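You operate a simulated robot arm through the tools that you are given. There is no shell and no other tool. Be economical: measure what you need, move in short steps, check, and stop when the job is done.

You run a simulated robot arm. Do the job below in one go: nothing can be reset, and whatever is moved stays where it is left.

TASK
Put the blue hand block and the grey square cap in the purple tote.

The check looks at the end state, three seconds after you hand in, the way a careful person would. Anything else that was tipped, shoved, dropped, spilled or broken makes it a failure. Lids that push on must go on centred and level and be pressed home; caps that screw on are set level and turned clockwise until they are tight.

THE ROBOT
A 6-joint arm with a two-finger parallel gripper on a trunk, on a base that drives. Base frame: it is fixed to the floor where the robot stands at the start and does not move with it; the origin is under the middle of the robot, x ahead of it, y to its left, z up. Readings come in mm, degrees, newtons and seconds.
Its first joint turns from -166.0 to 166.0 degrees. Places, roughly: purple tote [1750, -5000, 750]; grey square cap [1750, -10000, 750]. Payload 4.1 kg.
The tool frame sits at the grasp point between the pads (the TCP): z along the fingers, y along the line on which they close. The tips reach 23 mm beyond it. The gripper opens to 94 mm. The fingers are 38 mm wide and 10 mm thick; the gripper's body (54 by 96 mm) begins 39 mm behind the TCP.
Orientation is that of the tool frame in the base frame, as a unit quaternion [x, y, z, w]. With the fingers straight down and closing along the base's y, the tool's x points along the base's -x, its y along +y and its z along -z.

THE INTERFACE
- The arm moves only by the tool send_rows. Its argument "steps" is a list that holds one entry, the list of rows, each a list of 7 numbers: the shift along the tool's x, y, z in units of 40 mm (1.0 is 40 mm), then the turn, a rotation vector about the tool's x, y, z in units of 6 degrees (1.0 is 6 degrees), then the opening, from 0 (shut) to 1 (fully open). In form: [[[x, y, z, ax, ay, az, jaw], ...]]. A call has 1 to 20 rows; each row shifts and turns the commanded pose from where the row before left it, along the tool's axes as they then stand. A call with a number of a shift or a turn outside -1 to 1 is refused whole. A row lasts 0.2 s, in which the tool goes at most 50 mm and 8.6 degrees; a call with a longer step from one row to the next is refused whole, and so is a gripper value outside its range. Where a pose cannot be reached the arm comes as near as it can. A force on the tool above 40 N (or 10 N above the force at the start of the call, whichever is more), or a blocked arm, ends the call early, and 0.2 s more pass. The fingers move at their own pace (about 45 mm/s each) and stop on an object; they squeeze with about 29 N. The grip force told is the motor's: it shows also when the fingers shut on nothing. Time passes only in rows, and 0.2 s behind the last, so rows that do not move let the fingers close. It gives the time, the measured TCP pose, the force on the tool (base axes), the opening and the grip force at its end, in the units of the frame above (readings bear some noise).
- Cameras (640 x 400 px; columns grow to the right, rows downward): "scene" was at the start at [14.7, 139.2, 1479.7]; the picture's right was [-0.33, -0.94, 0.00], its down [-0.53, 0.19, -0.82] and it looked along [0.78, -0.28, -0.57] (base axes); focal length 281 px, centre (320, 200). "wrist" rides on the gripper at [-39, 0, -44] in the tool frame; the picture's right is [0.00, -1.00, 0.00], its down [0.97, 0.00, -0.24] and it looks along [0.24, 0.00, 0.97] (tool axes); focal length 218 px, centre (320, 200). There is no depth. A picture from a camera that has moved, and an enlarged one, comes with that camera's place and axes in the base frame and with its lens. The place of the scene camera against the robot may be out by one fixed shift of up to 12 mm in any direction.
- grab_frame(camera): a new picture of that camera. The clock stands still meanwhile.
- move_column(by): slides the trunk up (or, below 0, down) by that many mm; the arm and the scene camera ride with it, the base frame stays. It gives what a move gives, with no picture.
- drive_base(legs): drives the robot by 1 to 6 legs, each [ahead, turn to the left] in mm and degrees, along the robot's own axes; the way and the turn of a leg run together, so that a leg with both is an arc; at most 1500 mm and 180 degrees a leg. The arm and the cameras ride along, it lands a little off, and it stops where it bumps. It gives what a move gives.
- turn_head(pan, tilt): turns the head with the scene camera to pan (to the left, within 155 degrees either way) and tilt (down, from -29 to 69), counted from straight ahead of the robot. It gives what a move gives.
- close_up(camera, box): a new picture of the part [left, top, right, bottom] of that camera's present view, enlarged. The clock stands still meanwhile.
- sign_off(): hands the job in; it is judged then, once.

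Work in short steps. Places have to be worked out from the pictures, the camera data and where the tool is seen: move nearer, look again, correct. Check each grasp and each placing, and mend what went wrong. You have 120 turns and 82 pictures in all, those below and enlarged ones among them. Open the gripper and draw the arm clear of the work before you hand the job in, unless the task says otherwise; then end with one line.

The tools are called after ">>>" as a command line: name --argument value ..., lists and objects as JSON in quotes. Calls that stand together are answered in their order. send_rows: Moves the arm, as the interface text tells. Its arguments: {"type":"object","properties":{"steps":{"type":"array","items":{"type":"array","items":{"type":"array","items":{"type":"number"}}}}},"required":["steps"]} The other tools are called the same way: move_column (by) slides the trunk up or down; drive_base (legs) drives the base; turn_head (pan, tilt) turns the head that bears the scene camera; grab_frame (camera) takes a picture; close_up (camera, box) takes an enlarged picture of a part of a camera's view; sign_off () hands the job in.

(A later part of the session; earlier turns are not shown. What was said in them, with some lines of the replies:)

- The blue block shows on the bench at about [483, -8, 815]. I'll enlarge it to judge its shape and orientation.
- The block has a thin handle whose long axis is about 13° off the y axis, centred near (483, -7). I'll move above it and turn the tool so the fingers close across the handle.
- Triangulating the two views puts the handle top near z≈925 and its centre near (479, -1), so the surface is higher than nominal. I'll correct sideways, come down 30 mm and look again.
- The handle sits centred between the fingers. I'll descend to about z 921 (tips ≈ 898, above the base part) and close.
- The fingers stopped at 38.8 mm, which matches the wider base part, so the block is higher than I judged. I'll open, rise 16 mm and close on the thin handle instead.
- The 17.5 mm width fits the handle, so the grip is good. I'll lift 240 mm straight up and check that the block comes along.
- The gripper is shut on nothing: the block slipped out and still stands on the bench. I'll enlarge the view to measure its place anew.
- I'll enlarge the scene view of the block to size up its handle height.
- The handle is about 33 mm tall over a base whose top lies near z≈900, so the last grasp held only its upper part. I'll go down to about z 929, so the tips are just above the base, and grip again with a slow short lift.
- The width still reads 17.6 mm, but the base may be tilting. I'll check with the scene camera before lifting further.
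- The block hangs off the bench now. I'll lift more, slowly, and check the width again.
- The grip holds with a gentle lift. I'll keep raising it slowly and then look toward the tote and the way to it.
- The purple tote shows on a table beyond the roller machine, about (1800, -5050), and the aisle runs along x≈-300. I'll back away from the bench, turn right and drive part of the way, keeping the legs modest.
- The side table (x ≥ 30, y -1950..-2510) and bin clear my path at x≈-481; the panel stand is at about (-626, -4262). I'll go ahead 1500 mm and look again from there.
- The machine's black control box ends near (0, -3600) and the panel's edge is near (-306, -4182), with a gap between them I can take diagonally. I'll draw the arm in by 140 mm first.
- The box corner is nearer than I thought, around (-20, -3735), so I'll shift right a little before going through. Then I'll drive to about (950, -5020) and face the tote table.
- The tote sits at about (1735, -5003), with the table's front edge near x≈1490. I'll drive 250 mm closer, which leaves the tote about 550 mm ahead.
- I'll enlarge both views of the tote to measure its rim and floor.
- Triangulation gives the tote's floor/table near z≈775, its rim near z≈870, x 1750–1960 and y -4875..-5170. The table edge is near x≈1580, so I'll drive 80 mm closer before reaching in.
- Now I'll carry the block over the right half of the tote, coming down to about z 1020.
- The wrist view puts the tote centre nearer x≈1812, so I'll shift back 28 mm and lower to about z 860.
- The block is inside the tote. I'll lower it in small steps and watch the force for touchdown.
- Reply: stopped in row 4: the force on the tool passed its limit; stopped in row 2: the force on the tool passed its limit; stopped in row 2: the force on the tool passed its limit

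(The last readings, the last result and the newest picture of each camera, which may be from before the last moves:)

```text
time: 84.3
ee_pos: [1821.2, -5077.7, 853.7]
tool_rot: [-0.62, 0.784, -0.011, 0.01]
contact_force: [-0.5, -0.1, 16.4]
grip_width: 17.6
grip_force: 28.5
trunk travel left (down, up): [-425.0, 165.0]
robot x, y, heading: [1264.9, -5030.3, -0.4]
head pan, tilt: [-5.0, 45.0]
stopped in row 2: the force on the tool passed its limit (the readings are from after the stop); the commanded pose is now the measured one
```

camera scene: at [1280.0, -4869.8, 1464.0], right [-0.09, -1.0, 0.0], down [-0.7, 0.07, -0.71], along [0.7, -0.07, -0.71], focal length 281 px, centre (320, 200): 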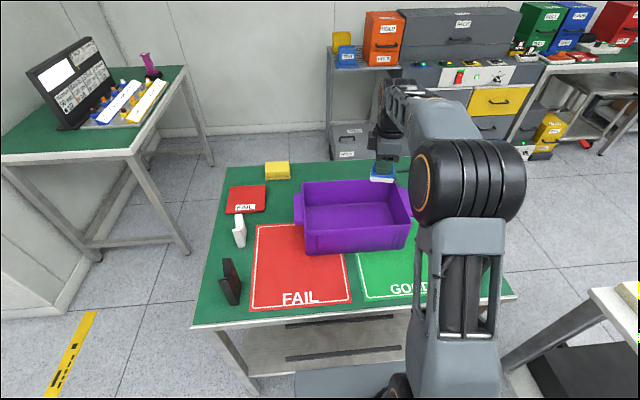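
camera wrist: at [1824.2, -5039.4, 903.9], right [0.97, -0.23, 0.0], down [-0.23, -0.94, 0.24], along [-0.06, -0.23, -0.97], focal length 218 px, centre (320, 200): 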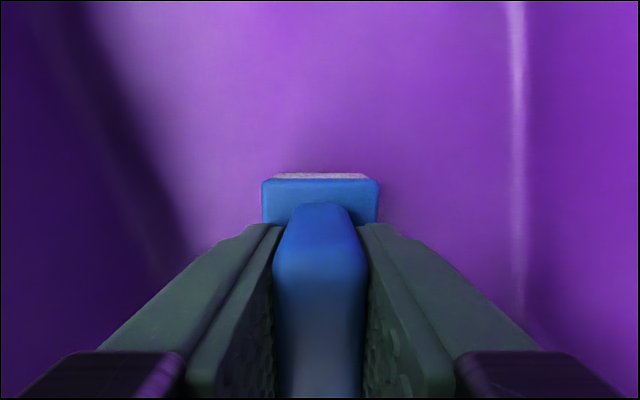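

Touchdown is confirmed at z≈853 with about 16 N of push. I'll open, then rise gently and check.

>>> send_rows --steps '[[[0, 0, -0.03, 0, 0, 0, 0.5], [0, 0, 0, 0, 0, 0, 0.5], [0, 0, 0, 0, 0, 0, 0.5], [0, 0, -0.3, 0, 0, 0, 0.5], [0, 0, -0.6, 0, 0, 0, 0.5], [0, 0, -1, 0, 0, 0, 0.5], [0, 0, -1, 0, 0, 0, 0.5], [0, 0, -1, 0, 0, 0, 0.5], [0, 0, -1, 0, 0, 0, 0.5], [0, 0, -1, 0, 0, 0, 0.5], [0, 0, 0, 0, 0, 0, 0.5]]]'

>>> grab_frame --camera "wrist"

>>> close_up --camera "scene" --box '[280, 140, 440, 260]'

```text
time: 86.7
ee_pos: [1815.0, -5077.6, 1089.0]
tool_rot: [-0.62, 0.785, -0.008, 0.009]
contact_force: [0.4, 0.4, 0.0]
grip_width: 47.1
grip_force: 0.1
trunk travel left (down, up): [-425.0, 165.0]
robot x, y, heading: [1267.8, -5031.8, -0.5]
head pan, tilt: [-5.0, 45.0]
```

```text
45 pictures are left
camera wrist: at [1823.4, -5038.6, 1132.5], right [0.97, -0.23, 0.02], down [-0.23, -0.94, 0.24], along [-0.03, -0.24, -0.97], focal length 218 px, centre (320, 200)
```

wrist: 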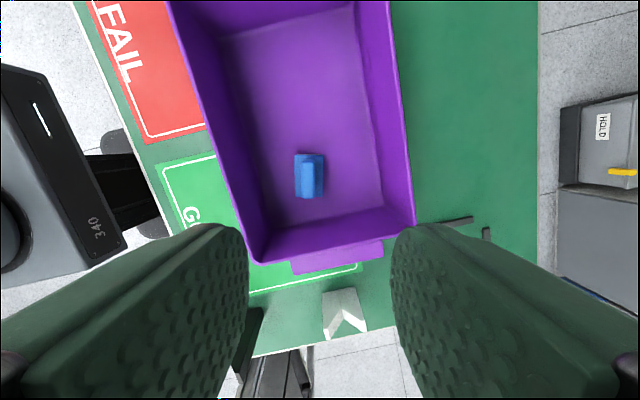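

```text
3.33 times, centred on (360, 200) of scene
camera zoom: at [1279.4, -4869.7, 1464.0], right [-0.09, -1.0, 0.0], down [-0.7, 0.07, -0.71], along [0.7, -0.07, -0.71], focal length 935 px, centre (187, 200)
```

zoom: 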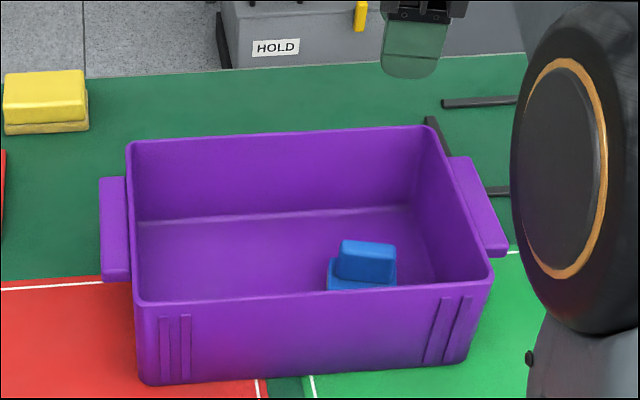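

The block stands upright in the tote. I'll level the tool, draw the arm back, then back away and look toward the cap.

>>> send_rows --steps '[[[0, 0, -1, -0.227, 0.04, 0, 0.5], [0, 0, -1, 0, 0, 0, 0.5], [0.155, 0.67, 0, 0, 0, 0, 0.5], [0.155, 0.67, 0, 0, 0, 0, 0.5], [0.155, 0.67, 0, 0, 0, 0, 0.5], [0.155, 0.67, 0, 0, 0, 0, 0.5], [0.155, 0.67, 0, 0, 0, 0, 0.5], [0.155, 0.67, 0, 0, 0, 0, 0.5], [0.155, 0.67, 0, 0, 0, 0, 0.5], [0.155, 0.67, 0, 0, 0, 0, 0.5]]]'

>>> drive_base --legs '[[-600, 0], [0, -90]]'

>>> turn_head --pan 10 --tilt 25

>>> grab_frame --camera "scene"

```text
time: 88.9
ee_pos: [1594.5, -5076.8, 1168.5]
tool_rot: [-0.619, 0.785, 0.0, -0.001]
contact_force: [0.2, -1.3, -0.4]
grip_width: 46.5
grip_force: 0.1
trunk travel left (down, up): [-425.0, 165.0]
robot x, y, heading: [1267.6, -5030.3, -0.4]
head pan, tilt: [-5.0, 45.0]
```

```text
time: 96.1
ee_pos: [625.9, -5355.6, 1169.1]
tool_rot: [0.116, 0.993, 0.0, -0.001]
contact_force: [0.6, 0.5, 0.1]
grip_width: 47.0
grip_force: 0.1
trunk travel left (down, up): [-425.0, 165.0]
robot x, y, heading: [668.4, -5023.9, -90.2]
head pan, tilt: [-5.0, 45.0]
```

```text
time: 96.9
ee_pos: [625.1, -5355.1, 1170.4]
tool_rot: [0.115, 0.993, 0.001, -0.001]
contact_force: [-0.6, -0.3, -0.7]
grip_width: 47.1
grip_force: 0.0
trunk travel left (down, up): [-425.0, 165.0]
robot x, y, heading: [670.8, -5023.6, -90.2]
head pan, tilt: [10.0, 25.0]
```

```text
43 pictures are left
camera scene: at [843.7, -5055.4, 1494.5], right [-0.99, -0.17, 0.0], down [-0.07, 0.42, -0.91], along [0.15, -0.89, -0.42], focal length 281 px, centre (320, 200)
```

scene: 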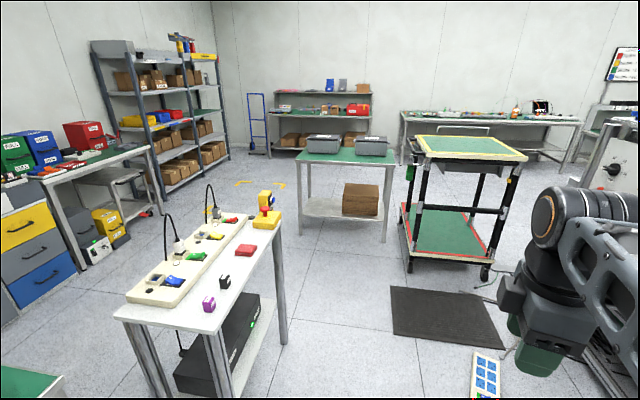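

The cap should be on the rear bench around column 317, row 115. I'll enlarge that area.

>>> close_up --camera "scene" --box '[260, 75, 400, 165]'

```text
4.44 times, centred on (330, 120) of scene
camera zoom: at [843.7, -5055.4, 1494.5], right [-0.99, -0.17, 0.0], down [-0.07, 0.42, -0.91], along [0.15, -0.89, -0.42], focal length 1247 px, centre (276, 556)
```

zoom: 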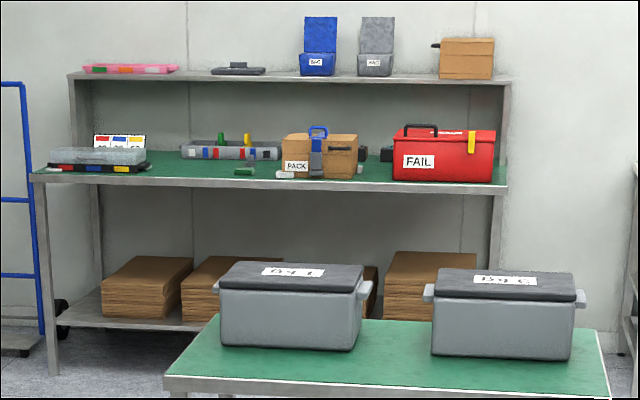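

The bench with the cap has its front near y≈-9870. I'll go round between the white table (x ≥ 1270, to y≈-6430) and the middle table (y ≤ -7365), stopping to look on the way.

>>> drive_base --legs '[[0, 9], [1000, 0], [780, 0], [0, 70]]'

>>> turn_head --pan -20 --tilt 30

>>> grab_frame --camera "scene"

```text
time: 109.5
ee_pos: [1264.8, -6886.3, 1169.8]
tool_rot: [-0.542, 0.84, -0.001, 0.0]
contact_force: [-0.6, 0.5, -0.2]
grip_width: 46.7
grip_force: 0.0
trunk travel left (down, up): [-425.0, 165.0]
robot x, y, heading: [949.1, -6782.3, -11.4]
head pan, tilt: [10.0, 25.0]
```

```text
time: 110.5
ee_pos: [1264.3, -6886.7, 1168.9]
tool_rot: [-0.542, 0.841, -0.001, 0.0]
contact_force: [0.8, -0.5, 0.0]
grip_width: 46.9
grip_force: 0.1
trunk travel left (down, up): [-425.0, 165.0]
robot x, y, heading: [947.2, -6777.2, -11.8]
head pan, tilt: [-20.0, 30.0]
```

```text
41 pictures are left
camera scene: at [993.0, -6648.4, 1486.6], right [-0.52, -0.85, 0.0], down [-0.43, 0.26, -0.87], along [0.74, -0.45, -0.5], focal length 281 px, centre (320, 200)
```

scene: 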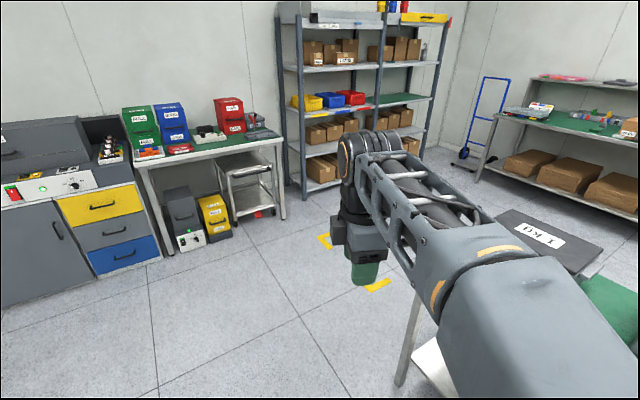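

The way is clear. I'll go on 930 mm, turn to face the rear bench and drive to about y=-8700.

>>> drive_base --legs '[[930, 0], [0, -78.4], [1000, 0], [750, 0]]'

>>> turn_head --pan 5 --tilt 30

>>> grab_frame --camera "scene"

```text
time: 127.2
ee_pos: [1833.1, -9043.5, 1169.5]
tool_rot: [0.108, 0.994, 0.0, -0.001]
contact_force: [0.9, 0.0, -0.4]
grip_width: 46.7
grip_force: 0.1
trunk travel left (down, up): [-425.0, 165.0]
robot x, y, heading: [1873.8, -8713.5, -89.4]
head pan, tilt: [-20.0, 30.0]
```

```text
time: 128.1
ee_pos: [1833.8, -9044.3, 1168.2]
tool_rot: [0.11, 0.994, 0.0, -0.001]
contact_force: [0.1, -0.6, -0.3]
grip_width: 47.0
grip_force: 0.0
trunk travel left (down, up): [-425.0, 165.0]
robot x, y, heading: [1873.2, -8714.2, -89.5]
head pan, tilt: [5.0, 30.0]
```

```text
40 pictures are left
camera scene: at [2039.5, -8740.8, 1486.6], right [-1.0, -0.1, 0.0], down [-0.05, 0.5, -0.87], along [0.08, -0.86, -0.5], focal length 281 px, centre (320, 200)
```

scene: 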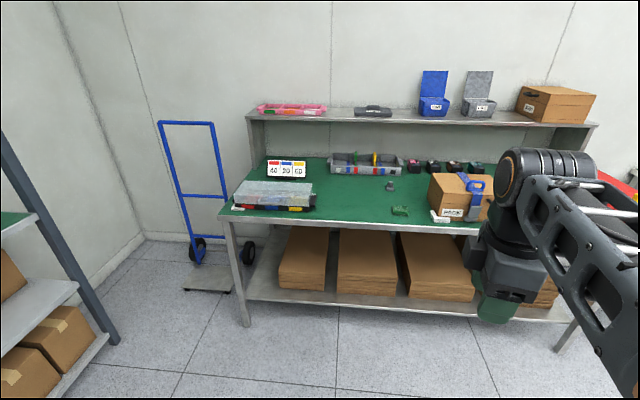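

>>> close_up --camera "scene" --box '[320, 140, 520, 240]'

```text
3.20 times, centred on (420, 190) of scene
camera zoom: at [2039.5, -8740.8, 1486.6], right [-1.0, -0.1, 0.0], down [-0.05, 0.5, -0.87], along [0.08, -0.86, -0.5], focal length 898 px, centre (0, 232)
```

zoom: 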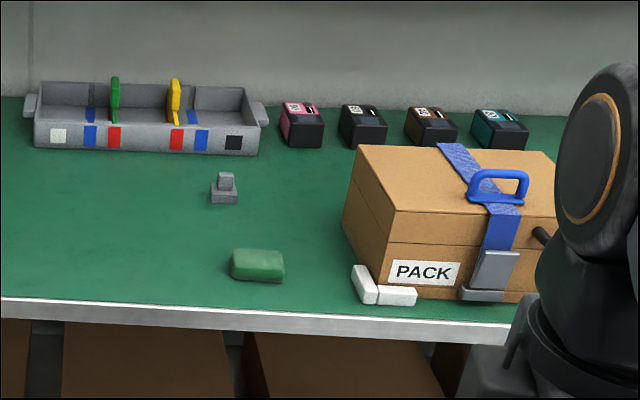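

The grey square cap, a square with a small knob, is at about (1800, -10045) on the bench, whose front edge is near y≈-9755. I'll drive 680 mm closer and look again.

>>> drive_base --legs '[[680, 0]]'

>>> turn_head --pan 0 --tilt 40

>>> grab_frame --camera "scene"

>>> grab_frame --camera "wrist"

```text
time: 131.8
ee_pos: [1841.7, -9720.9, 1170.4]
tool_rot: [0.107, 0.994, 0.0, -0.001]
contact_force: [-0.4, -0.2, 0.2]
grip_width: 46.7
grip_force: 0.1
trunk travel left (down, up): [-425.0, 165.0]
robot x, y, heading: [1881.9, -9391.8, -89.1]
head pan, tilt: [5.0, 30.0]
```

```text
time: 132.5
ee_pos: [1841.7, -9719.2, 1168.5]
tool_rot: [0.108, 0.994, 0.001, 0.0]
contact_force: [0.3, -0.5, 0.1]
grip_width: 46.8
grip_force: 0.1
trunk travel left (down, up): [-425.0, 165.0]
robot x, y, heading: [1879.9, -9388.3, -89.6]
head pan, tilt: [0.0, 40.0]
```

```text
38 pictures are left
camera scene: at [2038.7, -9411.3, 1471.3], right [-1.0, -0.01, 0.0], down [-0.01, 0.64, -0.77], along [0.01, -0.77, -0.64], focal length 281 px, centre (320, 200)
```

scene: 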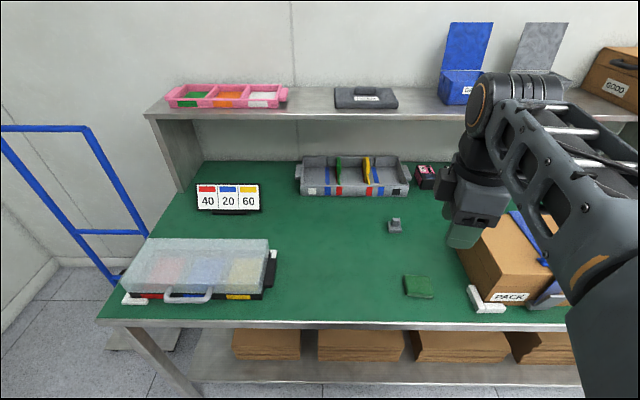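

```text
37 pictures are left
camera wrist: at [1879.1, -9727.9, 1212.9], right [-0.21, -0.98, 0.0], down [-0.95, 0.21, 0.24], along [-0.24, 0.05, -0.97], focal length 218 px, centre (320, 200)
```

wrist: 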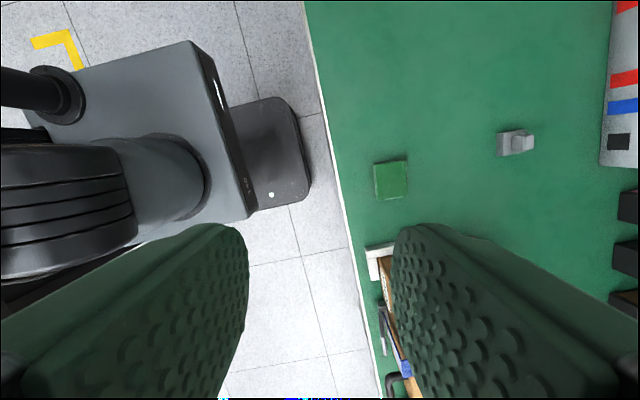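

Triangulation puts the cap at about (1811, -10047), and the shelf front is at y≈-10120, z≈1150, so I must come in from in front and below it. I'll enlarge the cap in both views for size and orientation.

>>> close_up --camera "wrist" --box '[472, 113, 552, 173]'

>>> close_up --camera "scene" --box '[355, 195, 435, 255]'

```text
6.67 times, centred on (512, 143) of wrist
camera zoom: at [1879.1, -9727.9, 1212.9], right [-0.21, -0.98, 0.0], down [-0.95, 0.21, 0.24], along [-0.24, 0.05, -0.97], focal length 1455 px, centre (-960, 580)
```

zoom: 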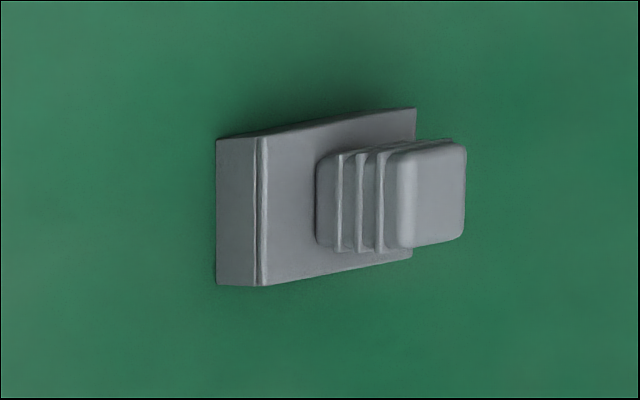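

```text
6.67 times, centred on (395, 225) of scene
camera zoom: at [2038.7, -9411.3, 1471.3], right [-1.0, -0.01, 0.0], down [-0.01, 0.64, -0.77], along [0.01, -0.77, -0.64], focal length 1871 px, centre (-180, 33)
```

zoom: 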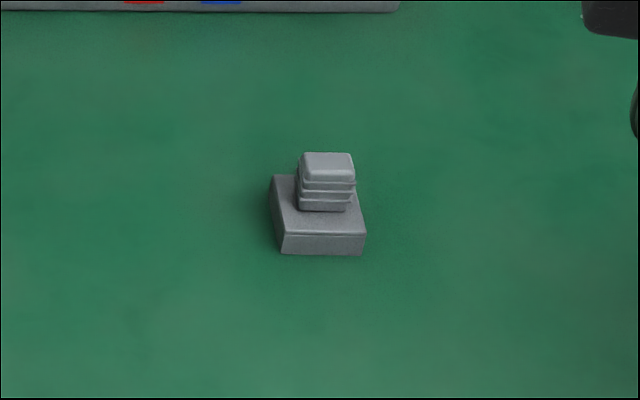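

The cap is a tube plug: a flange about 40 mm square with a ribbed knob about 25 mm across, lined up with the base axes. I'll move in front of it at z≈1000 and square the tool so the fingers close along y.

>>> send_rows --steps '[[[-0.06, -0.722, 0.53, 0, 0, 0, 0.7], [-0.06, -0.722, 0.53, 0, 0, 0, 0.7], [-0.06, -0.722, 0.53, 0, 0, 0, 0.7], [-0.06, -0.722, 0.53, 0, 0, 0, 0.7], [-0.06, -0.722, 0.53, 0, 0, 0, 0.7], [-0.06, -0.722, 0.53, 0, 0, 0, 0.7], [-0.06, -0.722, 0.53, 0, 0, 0, 0.7], [-0.06, -0.722, 0.53, 0, 0, 0, 0.7], [0, 0, 0, 0, 0, -0.69, 0.7], [0, 0, 0, 0, 0, -0.69, 0.7], [0, 0, 0, 0, 0, -0.69, 0.7], [0, 0, 0, 0, 0, 0, 0.7]]]'

>>> grab_frame --camera "wrist"

>>> grab_frame --camera "scene"

```text
time: 135.1
ee_pos: [1809.2, -9948.9, 998.8]
tool_rot: [-0.001, 1.0, 0.0, -0.001]
contact_force: [-0.3, 0.0, -0.4]
grip_width: 65.6
grip_force: 0.0
trunk travel left (down, up): [-425.0, 165.0]
robot x, y, heading: [1881.1, -9394.4, -89.6]
head pan, tilt: [0.0, 40.0]
```

```text
34 pictures are left
camera wrist: at [1848.8, -9949.3, 1042.9], right [0.0, -1.0, 0.0], down [-0.97, 0.0, 0.24], along [-0.24, 0.0, -0.97], focal length 218 px, centre (320, 200)
```

wrist: 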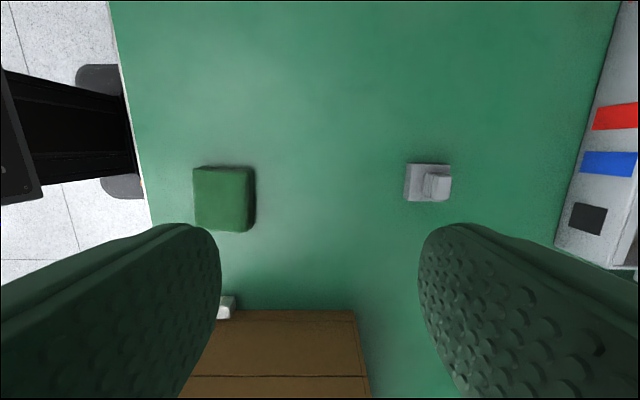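

```text
33 pictures are left
camera scene: at [2038.7, -9411.3, 1471.2], right [-1.0, -0.01, 0.0], down [-0.01, 0.64, -0.77], along [0.01, -0.77, -0.64], focal length 281 px, centre (320, 200)
```

scene: 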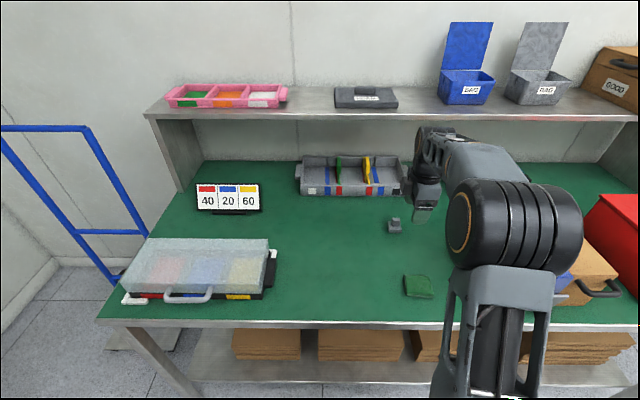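

Two views now give the plug top at z≈849, the flange top near z≈819 and the centre at about (1813, -10058). I'll drop to z≈888 in front of the shelf, then move in over the plug at that height.

>>> send_rows --steps '[[[0, 0, 0.7, 0, 0, 0, 0.7], [0, 0, 0.7, 0, 0, 0, 0.7], [0, 0, 0.7, 0, 0, 0, 0.7], [0, 0, 0.67, 0, 0, 0, 0.7], [-0.1, -0.4, 0, 0, 0, 0, 0.7], [0, -0.4, 0, 0, 0, 0, 0.7], [0, -0.4, 0, 0, 0, 0, 0.7], [0, -0.4, 0, 0, 0, 0, 0.7], [0, -0.4, 0, 0, 0, 0, 0.7], [0, -0.4, 0, 0, 0, 0, 0.7], [0, -0.3, 0, 0, 0, 0, 0.7], [0, 0, 0, 0, 0, 0, 0.7]]]'

>>> grab_frame --camera "wrist"

>>> close_up --camera "scene" --box '[330, 80, 490, 260]'

```text
time: 137.7
ee_pos: [1812.5, -10058.4, 890.9]
tool_rot: [-0.001, 1.0, 0.001, -0.001]
contact_force: [0.3, 0.3, -0.6]
grip_width: 65.6
grip_force: 0.1
trunk travel left (down, up): [-425.0, 165.0]
robot x, y, heading: [1878.2, -9390.6, -89.3]
head pan, tilt: [0.0, 40.0]
```

```text
32 pictures are left
camera wrist: at [1852.7, -10057.4, 932.9], right [0.0, -1.0, 0.0], down [-0.97, 0.0, 0.24], along [-0.24, 0.0, -0.97], focal length 218 px, centre (320, 200)
```

wrist: 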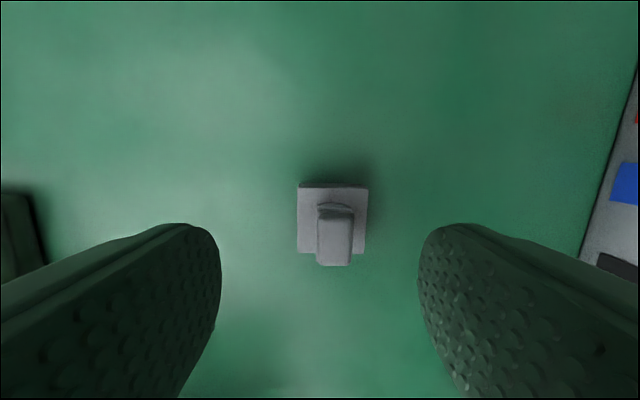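

```text
2.22 times, centred on (410, 170) of scene
camera zoom: at [2038.7, -9411.5, 1471.2], right [-1.0, -0.01, 0.0], down [-0.01, 0.64, -0.77], along [0.01, -0.77, -0.64], focal length 624 px, centre (120, 267)
```

zoom: 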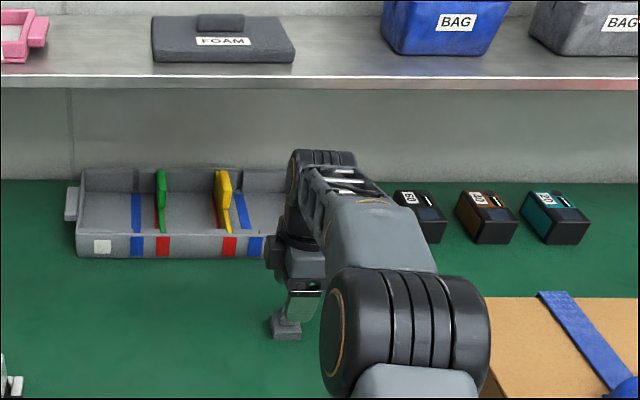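

The plug is about 7 mm further along -y. I'll correct that, go down to z≈848 and close on the plug.

>>> send_rows --steps '[[[0, -0.18, 0, 0, 0, 0, 0.7], [0, 0, 0.4, 0, 0, 0, 0.7], [0, 0, 0.4, 0, 0, 0, 0.7], [0, 0, 0.25, 0, 0, 0, 0.7], [0, 0, 0, 0, 0, 0, 0], [0, 0, 0, 0, 0, 0, 0], [0, 0, 0, 0, 0, 0, 0], [0, 0, 0, 0, 0, 0, 0], [0, 0, 0, 0, 0, 0, 0], [0, 0, 0, 0, 0, 0, 0]]]'

>>> grab_frame --camera "wrist"

>>> close_up --camera "scene" --box '[370, 180, 450, 240]'

```text
time: 139.9
ee_pos: [1814.5, -10064.1, 846.7]
tool_rot: [0.0, 1.0, 0.0, -0.001]
contact_force: [-0.1, 0.6, -0.2]
grip_width: 14.7
grip_force: 29.0
trunk travel left (down, up): [-425.0, 165.0]
robot x, y, heading: [1881.7, -9392.6, -89.3]
head pan, tilt: [0.0, 40.0]
```

```text
30 pictures are left
camera wrist: at [1853.1, -10064.3, 890.2], right [0.0, -1.0, 0.0], down [-0.97, 0.0, 0.24], along [-0.24, 0.0, -0.97], focal length 218 px, centre (320, 200)
```

wrist: 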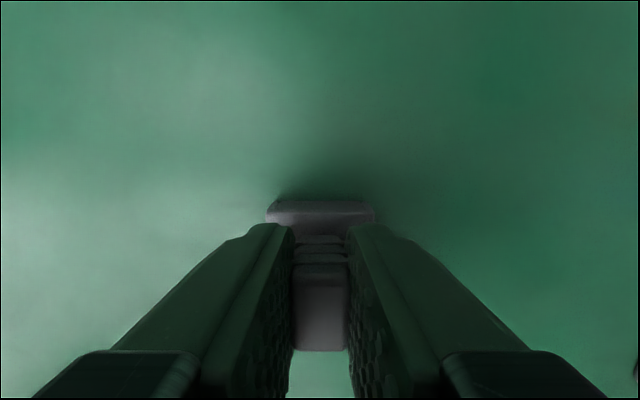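

```text
6.67 times, centred on (410, 210) of scene
camera zoom: at [2038.7, -9411.4, 1471.2], right [-1.0, -0.01, 0.0], down [-0.01, 0.64, -0.77], along [0.01, -0.77, -0.64], focal length 1871 px, centre (-280, 133)
```

zoom: 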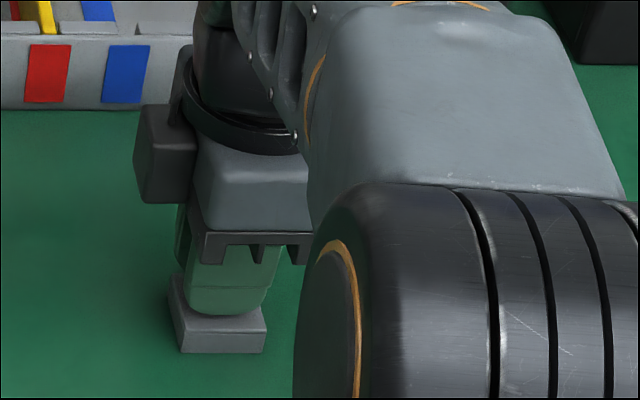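

The fingers hold the plug at 14.7 mm. I'll lift 24 mm slowly and check.

>>> send_rows --steps '[[[0, 0, -0.1, 0, 0, 0, 0], [0, 0, -0.1, 0, 0, 0, 0], [0, 0, -0.1, 0, 0, 0, 0], [0, 0, -0.15, 0, 0, 0, 0], [0, 0, -0.15, 0, 0, 0, 0], [0, 0, 0, 0, 0, 0, 0]]]'

>>> grab_frame --camera "wrist"

```text
time: 141.3
ee_pos: [1813.5, -10066.7, 870.6]
tool_rot: [0.0, 1.0, 0.0, -0.001]
contact_force: [-0.4, 0.4, 0.1]
grip_width: 14.9
grip_force: 29.0
trunk travel left (down, up): [-425.0, 165.0]
robot x, y, heading: [1883.0, -9387.5, -89.2]
head pan, tilt: [0.0, 40.0]
```

```text
28 pictures are left
camera wrist: at [1852.7, -10064.6, 914.1], right [0.0, -1.0, 0.0], down [-0.97, 0.0, 0.24], along [-0.24, 0.0, -0.97], focal length 218 px, centre (320, 200)
```

wrist: 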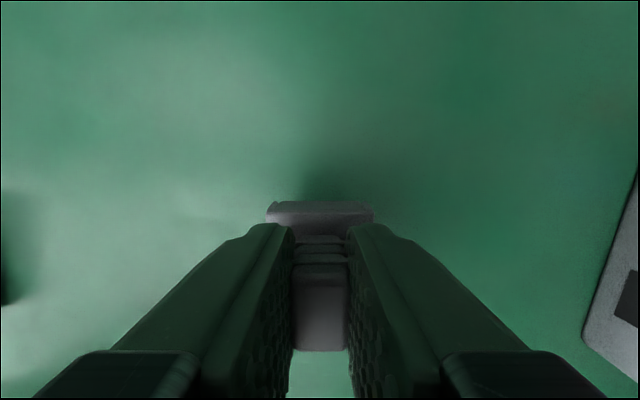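

The cap is held. I'll draw it back out from under the shelf at low height, then rise and retract.

>>> send_rows --steps '[[[0, 0, -0.2, 0, 0, 0, 0], [0, 0, -0.2, 0, 0, 0, 0], [0, 0.3, 0, 0, 0, 0, 0], [0, 0.3, 0, 0, 0, 0, 0], [0, 0.3, 0, 0, 0, 0, 0], [0, 0.3, 0, 0, 0, 0, 0], [0, 0.3, 0, 0, 0, 0, 0], [0, 0.3, 0, 0, 0, 0, 0], [0, 0.3, 0, 0, 0, 0, 0], [0, 0.3, 0, 0, 0, 0, 0], [0, 0.3, 0, 0, 0, 0, 0], [0, 0.3, 0, 0, 0, 0, 0], [0, 0.3, -0.2, 0, 0, 0, 0], [0, 0.3, -0.3, 0, 0, 0, 0], [0, 0.3, -0.4, 0, 0, 0, 0]]]'

>>> send_rows --steps '[[[-0.04, 0.3, -0.4, 0, 0, 0, 0], [-0.04, 0.3, -0.4, 0, 0, 0, 0], [-0.04, 0.3, -0.4, 0, 0, 0, 0], [-0.04, 0.3, -0.4, 0, 0, 0, 0], [-0.04, 0.3, -0.4, 0, 0, 0, 0], [-0.04, 0.3, -0.4, 0, 0, 0, 0], [-0.04, 0.3, -0.4, 0, 0, 0, 0], [-0.04, 0.3, -0.4, 0, 0, 0, 0], [-0.04, 0.3, -0.4, 0, 0, 0, 0], [-0.04, 0.3, -0.4, 0, 0, 0, 0], [-0.04, 0.3, -0.4, 0, 0, 0, 0], [-0.04, 0.3, -0.4, 0, 0, 0, 0], [-0.04, 0.3, -0.4, 0, 0, 0, 0], [-0.04, 0.3, -0.3, 0, 0, 0, 0], [0, 0, 0, 0, 0, 0, 0]]]'

>>> grab_frame --camera "wrist"

>>> grab_frame --camera "scene"

```text
time: 144.5
ee_pos: [1813.9, -9908.5, 923.1]
tool_rot: [0.0, 1.0, -0.001, -0.001]
contact_force: [0.9, 0.3, -0.3]
grip_width: 14.8
grip_force: 29.2
trunk travel left (down, up): [-425.0, 165.0]
robot x, y, heading: [1881.2, -9389.1, -89.3]
head pan, tilt: [0.0, 40.0]
```

```text
time: 147.7
ee_pos: [1837.8, -9740.3, 1143.4]
tool_rot: [-0.001, 1.0, 0.0, -0.002]
contact_force: [-0.6, -0.3, 0.0]
grip_width: 15.0
grip_force: 28.8
trunk travel left (down, up): [-425.0, 165.0]
robot x, y, heading: [1880.4, -9392.0, -89.3]
head pan, tilt: [0.0, 40.0]
```

```text
27 pictures are left
camera wrist: at [1875.6, -9740.6, 1187.0], right [0.0, -1.0, 0.0], down [-0.97, 0.0, 0.24], along [-0.24, 0.0, -0.97], focal length 218 px, centre (320, 200)
```

wrist: 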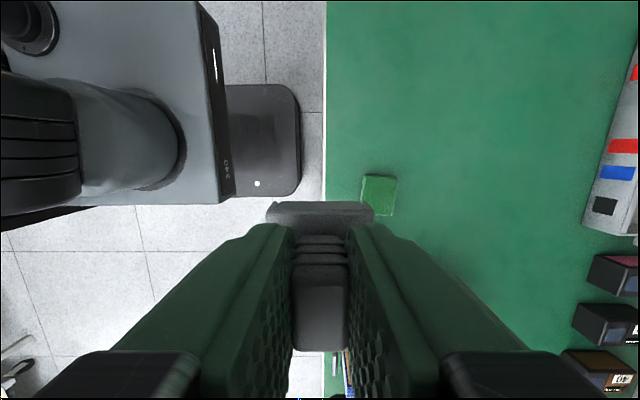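

```text
26 pictures are left
camera scene: at [2038.7, -9411.1, 1471.2], right [-1.0, -0.01, 0.0], down [-0.01, 0.64, -0.77], along [0.01, -0.77, -0.64], focal length 281 px, centre (320, 200)
```

scene: 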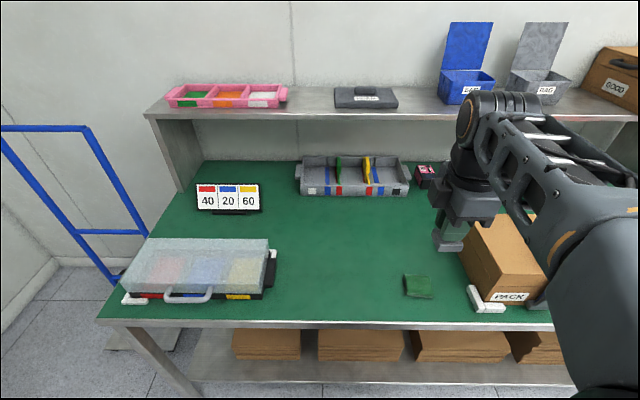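

Cap is secure. I'll drive back along the way I came, in reverse, checking the pose between stages.

>>> drive_base --legs '[[-1000, 0], [-1000, 0], [-420, 0], [0, 78.2]]'

```text
time: 163.3
ee_pos: [2185.0, -7074.0, 1143.0]
tool_rot: [-0.633, 0.774, -0.001, -0.001]
contact_force: [-0.2, 0.7, -0.8]
grip_width: 14.9
grip_force: 29.1
trunk travel left (down, up): [-425.0, 165.0]
robot x, y, heading: [1849.4, -6963.3, -10.7]
head pan, tilt: [0.0, 40.0]
```

On track. Next I'll reverse between the tables, then back up the aisle and face the tote.

>>> drive_base --legs '[[-910, 0], [0, -70.3]]'

>>> drive_base --legs '[[-1000, 0], [-770, 0], [0, 81]]'

```text
time: 171.1
ee_pos: [961.8, -7143.7, 1143.0]
tool_rot: [-0.068, 0.998, 0.001, -0.001]
contact_force: [0.3, -0.2, -0.3]
grip_width: 14.7
grip_force: 28.8
trunk travel left (down, up): [-425.0, 165.0]
robot x, y, heading: [956.6, -6794.5, -81.8]
head pan, tilt: [0.0, 40.0]
```

```text
time: 183.6
ee_pos: [1048.8, -5085.4, 1144.5]
tool_rot: [-0.697, 0.717, 0.0, -0.001]
contact_force: [-0.4, 0.1, 1.0]
grip_width: 14.8
grip_force: 28.8
trunk travel left (down, up): [-425.0, 165.0]
robot x, y, heading: [702.9, -5038.7, -1.2]
head pan, tilt: [0.0, 40.0]
```

I'll drive up to the tote table, to the same standing place as before, and look.

>>> drive_base --legs '[[0, 1], [560, 0]]'

>>> turn_head --pan -5 --tilt 45

>>> grab_frame --camera "scene"

>>> grab_frame --camera "wrist"

```text
time: 187.1
ee_pos: [1613.0, -5079.8, 1142.7]
tool_rot: [-0.703, 0.711, -0.001, -0.001]
contact_force: [-0.3, 0.1, 0.1]
grip_width: 14.7
grip_force: 29.2
trunk travel left (down, up): [-425.0, 165.0]
robot x, y, heading: [1258.7, -5027.6, -0.1]
head pan, tilt: [0.0, 40.0]
```

```text
time: 187.8
ee_pos: [1613.0, -5079.0, 1143.8]
tool_rot: [-0.703, 0.711, -0.001, 0.0]
contact_force: [-0.3, -0.3, -0.5]
grip_width: 14.6
grip_force: 29.0
trunk travel left (down, up): [-425.0, 165.0]
robot x, y, heading: [1261.4, -5037.6, -0.1]
head pan, tilt: [-5.0, 45.0]
```

```text
25 pictures are left
camera scene: at [1274.8, -4870.9, 1464.0], right [-0.09, -1.0, 0.0], down [-0.7, 0.06, -0.71], along [0.7, -0.06, -0.71], focal length 281 px, centre (320, 200)
```

scene: 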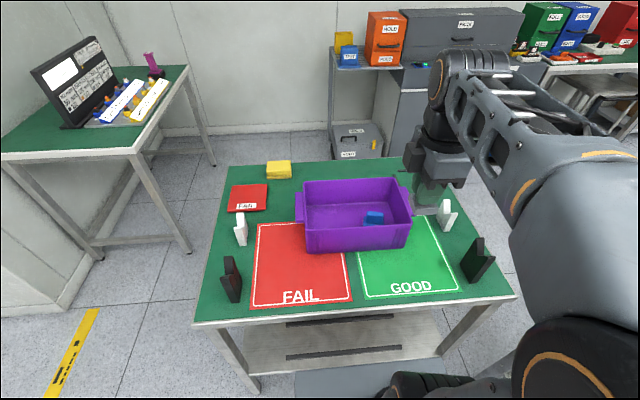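

```text
24 pictures are left
camera wrist: at [1613.2, -5040.6, 1186.7], right [1.0, -0.01, 0.0], down [-0.01, -0.97, 0.24], along [0.0, -0.24, -0.97], focal length 218 px, centre (320, 200)
```

wrist: 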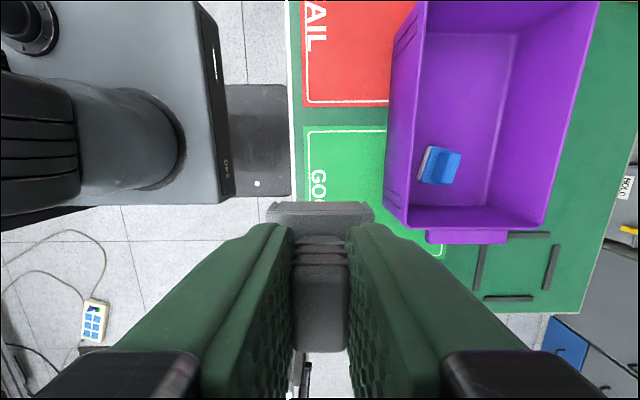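

The block is still in the right half. I'll move the cap over the left half, to about (1815, -4965), at z≈1000.

>>> send_rows --steps '[[[-0.24, -0.42, 0, 0, 0, 0, 0], [-0.24, -0.42, 0, 0, 0, 0, 0], [-0.24, -0.42, 0, 0, 0, 0, 0], [-0.24, -0.42, 0, 0, 0, 0, 0], [-0.24, -0.42, 0, 0, 0, 0, 0], [-0.24, -0.42, 0, 0, 0, 0, 0], [-0.24, -0.42, 0.3, 0, 0, 0, 0], [-0.24, -0.42, 0.3, 0, 0, 0, 0], [-0.24, -0.42, 0.4, 0, 0, 0, 0], [-0.24, -0.42, 0.4, 0, 0, 0, 0], [-0.24, -0.42, 0.5, 0, 0, 0, 0], [-0.24, -0.42, 0.5, 0, 0, 0, 0], [0, 0, 0.5, 0, 0, 0, 0], [0, 0, 0.4, 0, 0, 0, 0], [0, 0, 0, 0, 0, 0, 0]]]'

>>> grab_frame --camera "wrist"

>>> grab_frame --camera "scene"

```text
time: 191.0
ee_pos: [1816.8, -4968.8, 1011.0]
tool_rot: [-0.703, 0.711, -0.001, -0.001]
contact_force: [-0.2, -1.1, -1.1]
grip_width: 15.0
grip_force: 28.9
trunk travel left (down, up): [-425.0, 165.0]
robot x, y, heading: [1260.8, -5032.3, -0.0]
head pan, tilt: [-5.0, 45.0]
```

```text
23 pictures are left
camera wrist: at [1816.2, -4927.8, 1055.0], right [1.0, -0.01, 0.0], down [-0.01, -0.97, 0.24], along [0.0, -0.24, -0.97], focal length 218 px, centre (320, 200)
```

wrist: 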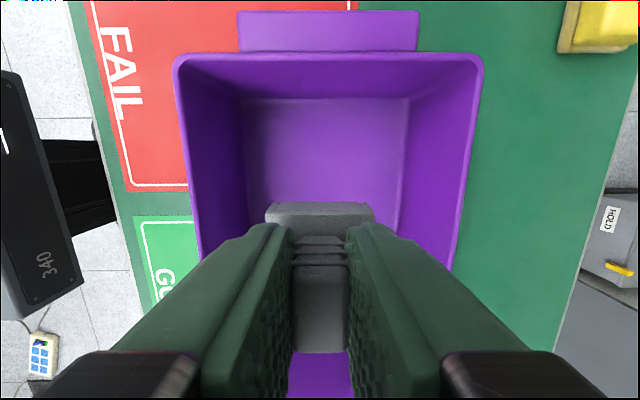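

```text
22 pictures are left
camera scene: at [1275.0, -4870.8, 1464.0], right [-0.09, -1.0, 0.0], down [-0.7, 0.06, -0.71], along [0.7, -0.06, -0.71], focal length 281 px, centre (320, 200)
```

scene: 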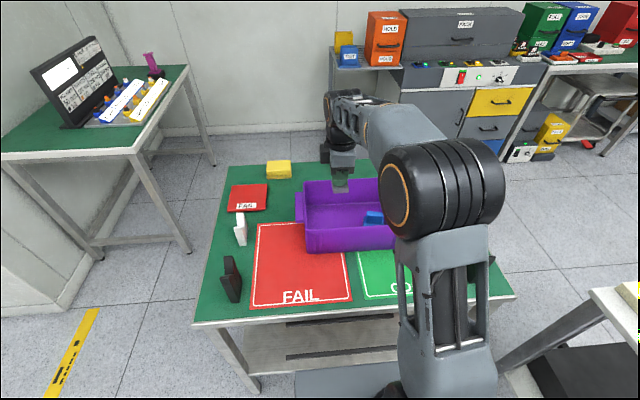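

It is centred over the left half. I'll lower to about z 860, then in small steps until touchdown.

>>> send_rows --steps '[[[0, 0, 0.4, 0, 0, 0, 0], [0, 0, 0.4, 0, 0, 0, 0], [0, 0, 0.4, 0, 0, 0, 0], [0, 0, 0.4, 0, 0, 0, 0], [0, 0, 0.4, 0, 0, 0, 0], [0, 0, 0.4, 0, 0, 0, 0], [0, 0, 0.4, 0, 0, 0, 0], [0, 0, 0.4, 0, 0, 0, 0], [0, 0, 0.3, 0, 0, 0, 0], [0, 0, 0.2, 0, 0, 0, 0], [0, 0, 0.1, 0, 0, 0, 0], [0, 0, 0, 0, 0, 0, 0]]]'

>>> send_rows --steps '[[[0, 0, 0.07, 0, 0, 0, 0], [0, 0, 0.07, 0, 0, 0, 0], [0, 0, 0.07, 0, 0, 0, 0], [0, 0, 0.07, 0, 0, 0, 0], [0, 0, 0.07, 0, 0, 0, 0], [0, 0, 0.07, 0, 0, 0, 0], [0, 0, 0.07, 0, 0, 0, 0], [0, 0, 0, 0, 0, 0, 0]]]'

```text
time: 193.6
ee_pos: [1816.0, -4967.0, 858.2]
tool_rot: [-0.703, 0.711, 0.0, -0.001]
contact_force: [0.5, 0.2, 0.0]
grip_width: 14.6
grip_force: 28.8
trunk travel left (down, up): [-425.0, 165.0]
robot x, y, heading: [1263.0, -5032.9, -0.1]
head pan, tilt: [-5.0, 45.0]
```

```text
time: 195.1
ee_pos: [1817.0, -4966.3, 846.4]
tool_rot: [-0.703, 0.711, -0.004, 0.003]
contact_force: [-5.0, -0.8, 16.0]
grip_width: 14.7
grip_force: 28.9
trunk travel left (down, up): [-425.0, 165.0]
robot x, y, heading: [1261.4, -5036.8, -0.2]
head pan, tilt: [-5.0, 45.0]
stopped in row 7: the force on the tool passed its limit (the readings are from after the stop); the commanded pose is now the measured one
```

Touchdown came at z≈846. I'll open the fingers partway, rise and check.

>>> send_rows --steps '[[[0, 0, -0.04, 0, 0, 0, 0.45], [0, 0, 0, 0, 0, 0, 0.45], [0, 0, 0, 0, 0, 0, 0.45], [0, 0, -0.3, 0, 0, 0, 0.45], [0, 0, -0.6, 0, 0, 0, 0.45], [0, 0, -1, 0, 0, 0, 0.45], [0, 0, -1, 0, 0, 0, 0.45], [0, 0, -1, 0, 0, 0, 0.45], [0, 0, -1, 0, 0, 0, 0.45], [0, 0, -1, 0, 0, 0, 0.45], [0, 0, -1, 0, 0, 0, 0.45], [0, 0, -1, 0, 0, 0, 0.45], [0, 0, 0, 0, 0, 0, 0.45]]]'

>>> grab_frame --camera "wrist"

>>> close_up --camera "scene" --box '[270, 140, 430, 260]'

```text
time: 197.9
ee_pos: [1813.8, -4968.8, 1161.3]
tool_rot: [-0.704, 0.711, -0.002, 0.002]
contact_force: [0.0, 0.4, 0.2]
grip_width: 42.5
grip_force: 0.1
trunk travel left (down, up): [-425.0, 165.0]
robot x, y, heading: [1263.6, -5032.8, -0.1]
head pan, tilt: [-5.0, 45.0]
```

```text
21 pictures are left
camera wrist: at [1814.7, -4928.3, 1204.6], right [1.0, -0.01, 0.01], down [-0.01, -0.97, 0.24], along [0.0, -0.24, -0.97], focal length 218 px, centre (320, 200)
```

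wrist: 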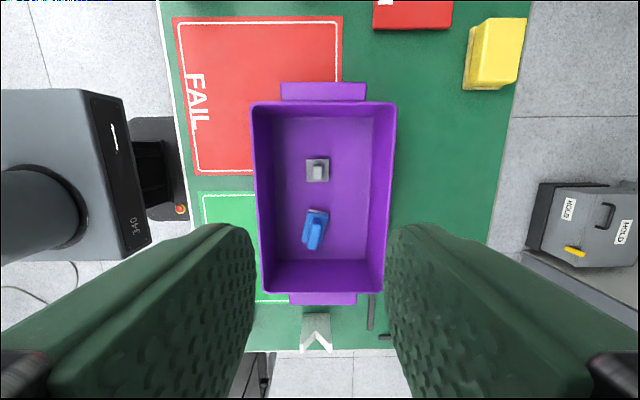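

```text
3.33 times, centred on (350, 200) of scene
camera zoom: at [1274.8, -4870.9, 1464.0], right [-0.09, -1.0, 0.0], down [-0.7, 0.06, -0.71], along [0.7, -0.06, -0.71], focal length 935 px, centre (220, 200)
```

zoom: 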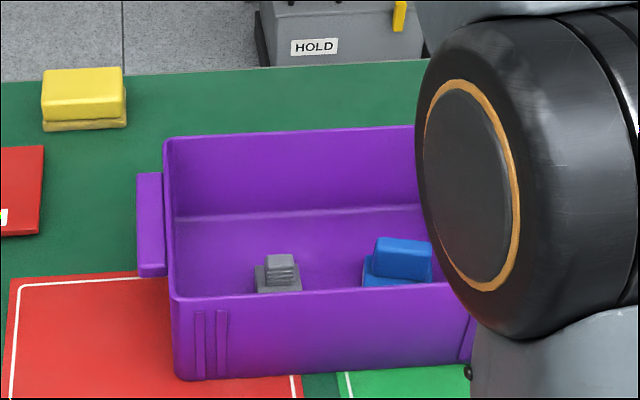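

Both items stand upright in the tote and nothing else has moved. I'll open the gripper, draw the arm back and move off.

>>> send_rows --steps '[[[0, 0.6, 0, 0, 0, 0, 1], [0, 0.6, 0, 0, 0, 0, 1], [0, 0.6, 0, 0, 0, 0, 1], [0, 0.6, 0, 0, 0, 0, 1], [0, 0.6, 0, 0, 0, 0, 1], [0, 0.6, 0, 0, 0, 0, 1], [0, 0.6, 0, 0, 0, 0, 1], [0, 0.6, 0, 0, 0, 0, 1]]]'

>>> drive_base --legs '[[-300, 0]]'

>>> grab_frame --camera "scene"

```text
time: 199.7
ee_pos: [1623.5, -4965.0, 1159.9]
tool_rot: [-0.704, 0.711, -0.003, 0.003]
contact_force: [0.5, 0.5, 0.4]
grip_width: 94.1
grip_force: 0.1
trunk travel left (down, up): [-425.0, 165.0]
robot x, y, heading: [1262.3, -5031.7, 0.1]
head pan, tilt: [-5.0, 45.0]
```

```text
time: 201.7
ee_pos: [1322.6, -4965.8, 1161.5]
tool_rot: [-0.703, 0.712, -0.003, 0.003]
contact_force: [-0.5, -0.4, 0.6]
grip_width: 94.0
grip_force: 0.1
trunk travel left (down, up): [-425.0, 165.0]
robot x, y, heading: [963.1, -5033.2, -0.0]
head pan, tilt: [-5.0, 45.0]
```

```text
19 pictures are left
camera scene: at [973.9, -4870.8, 1464.0], right [-0.09, -1.0, 0.0], down [-0.7, 0.06, -0.71], along [0.7, -0.06, -0.71], focal length 281 px, centre (320, 200)
```

scene: 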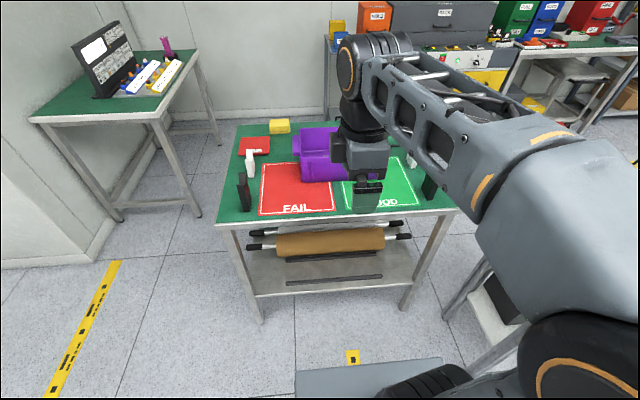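

All is clear, so I'm handing in.

>>> sign_off

```text
The job is handed in.
```

The blue hand block and the grey square cap are both in the purple tote, standing upright, with the gripper open and the arm clear; the first lift of the block slipped from the fingers, but the block stayed upright on the bench and the second grasp held.
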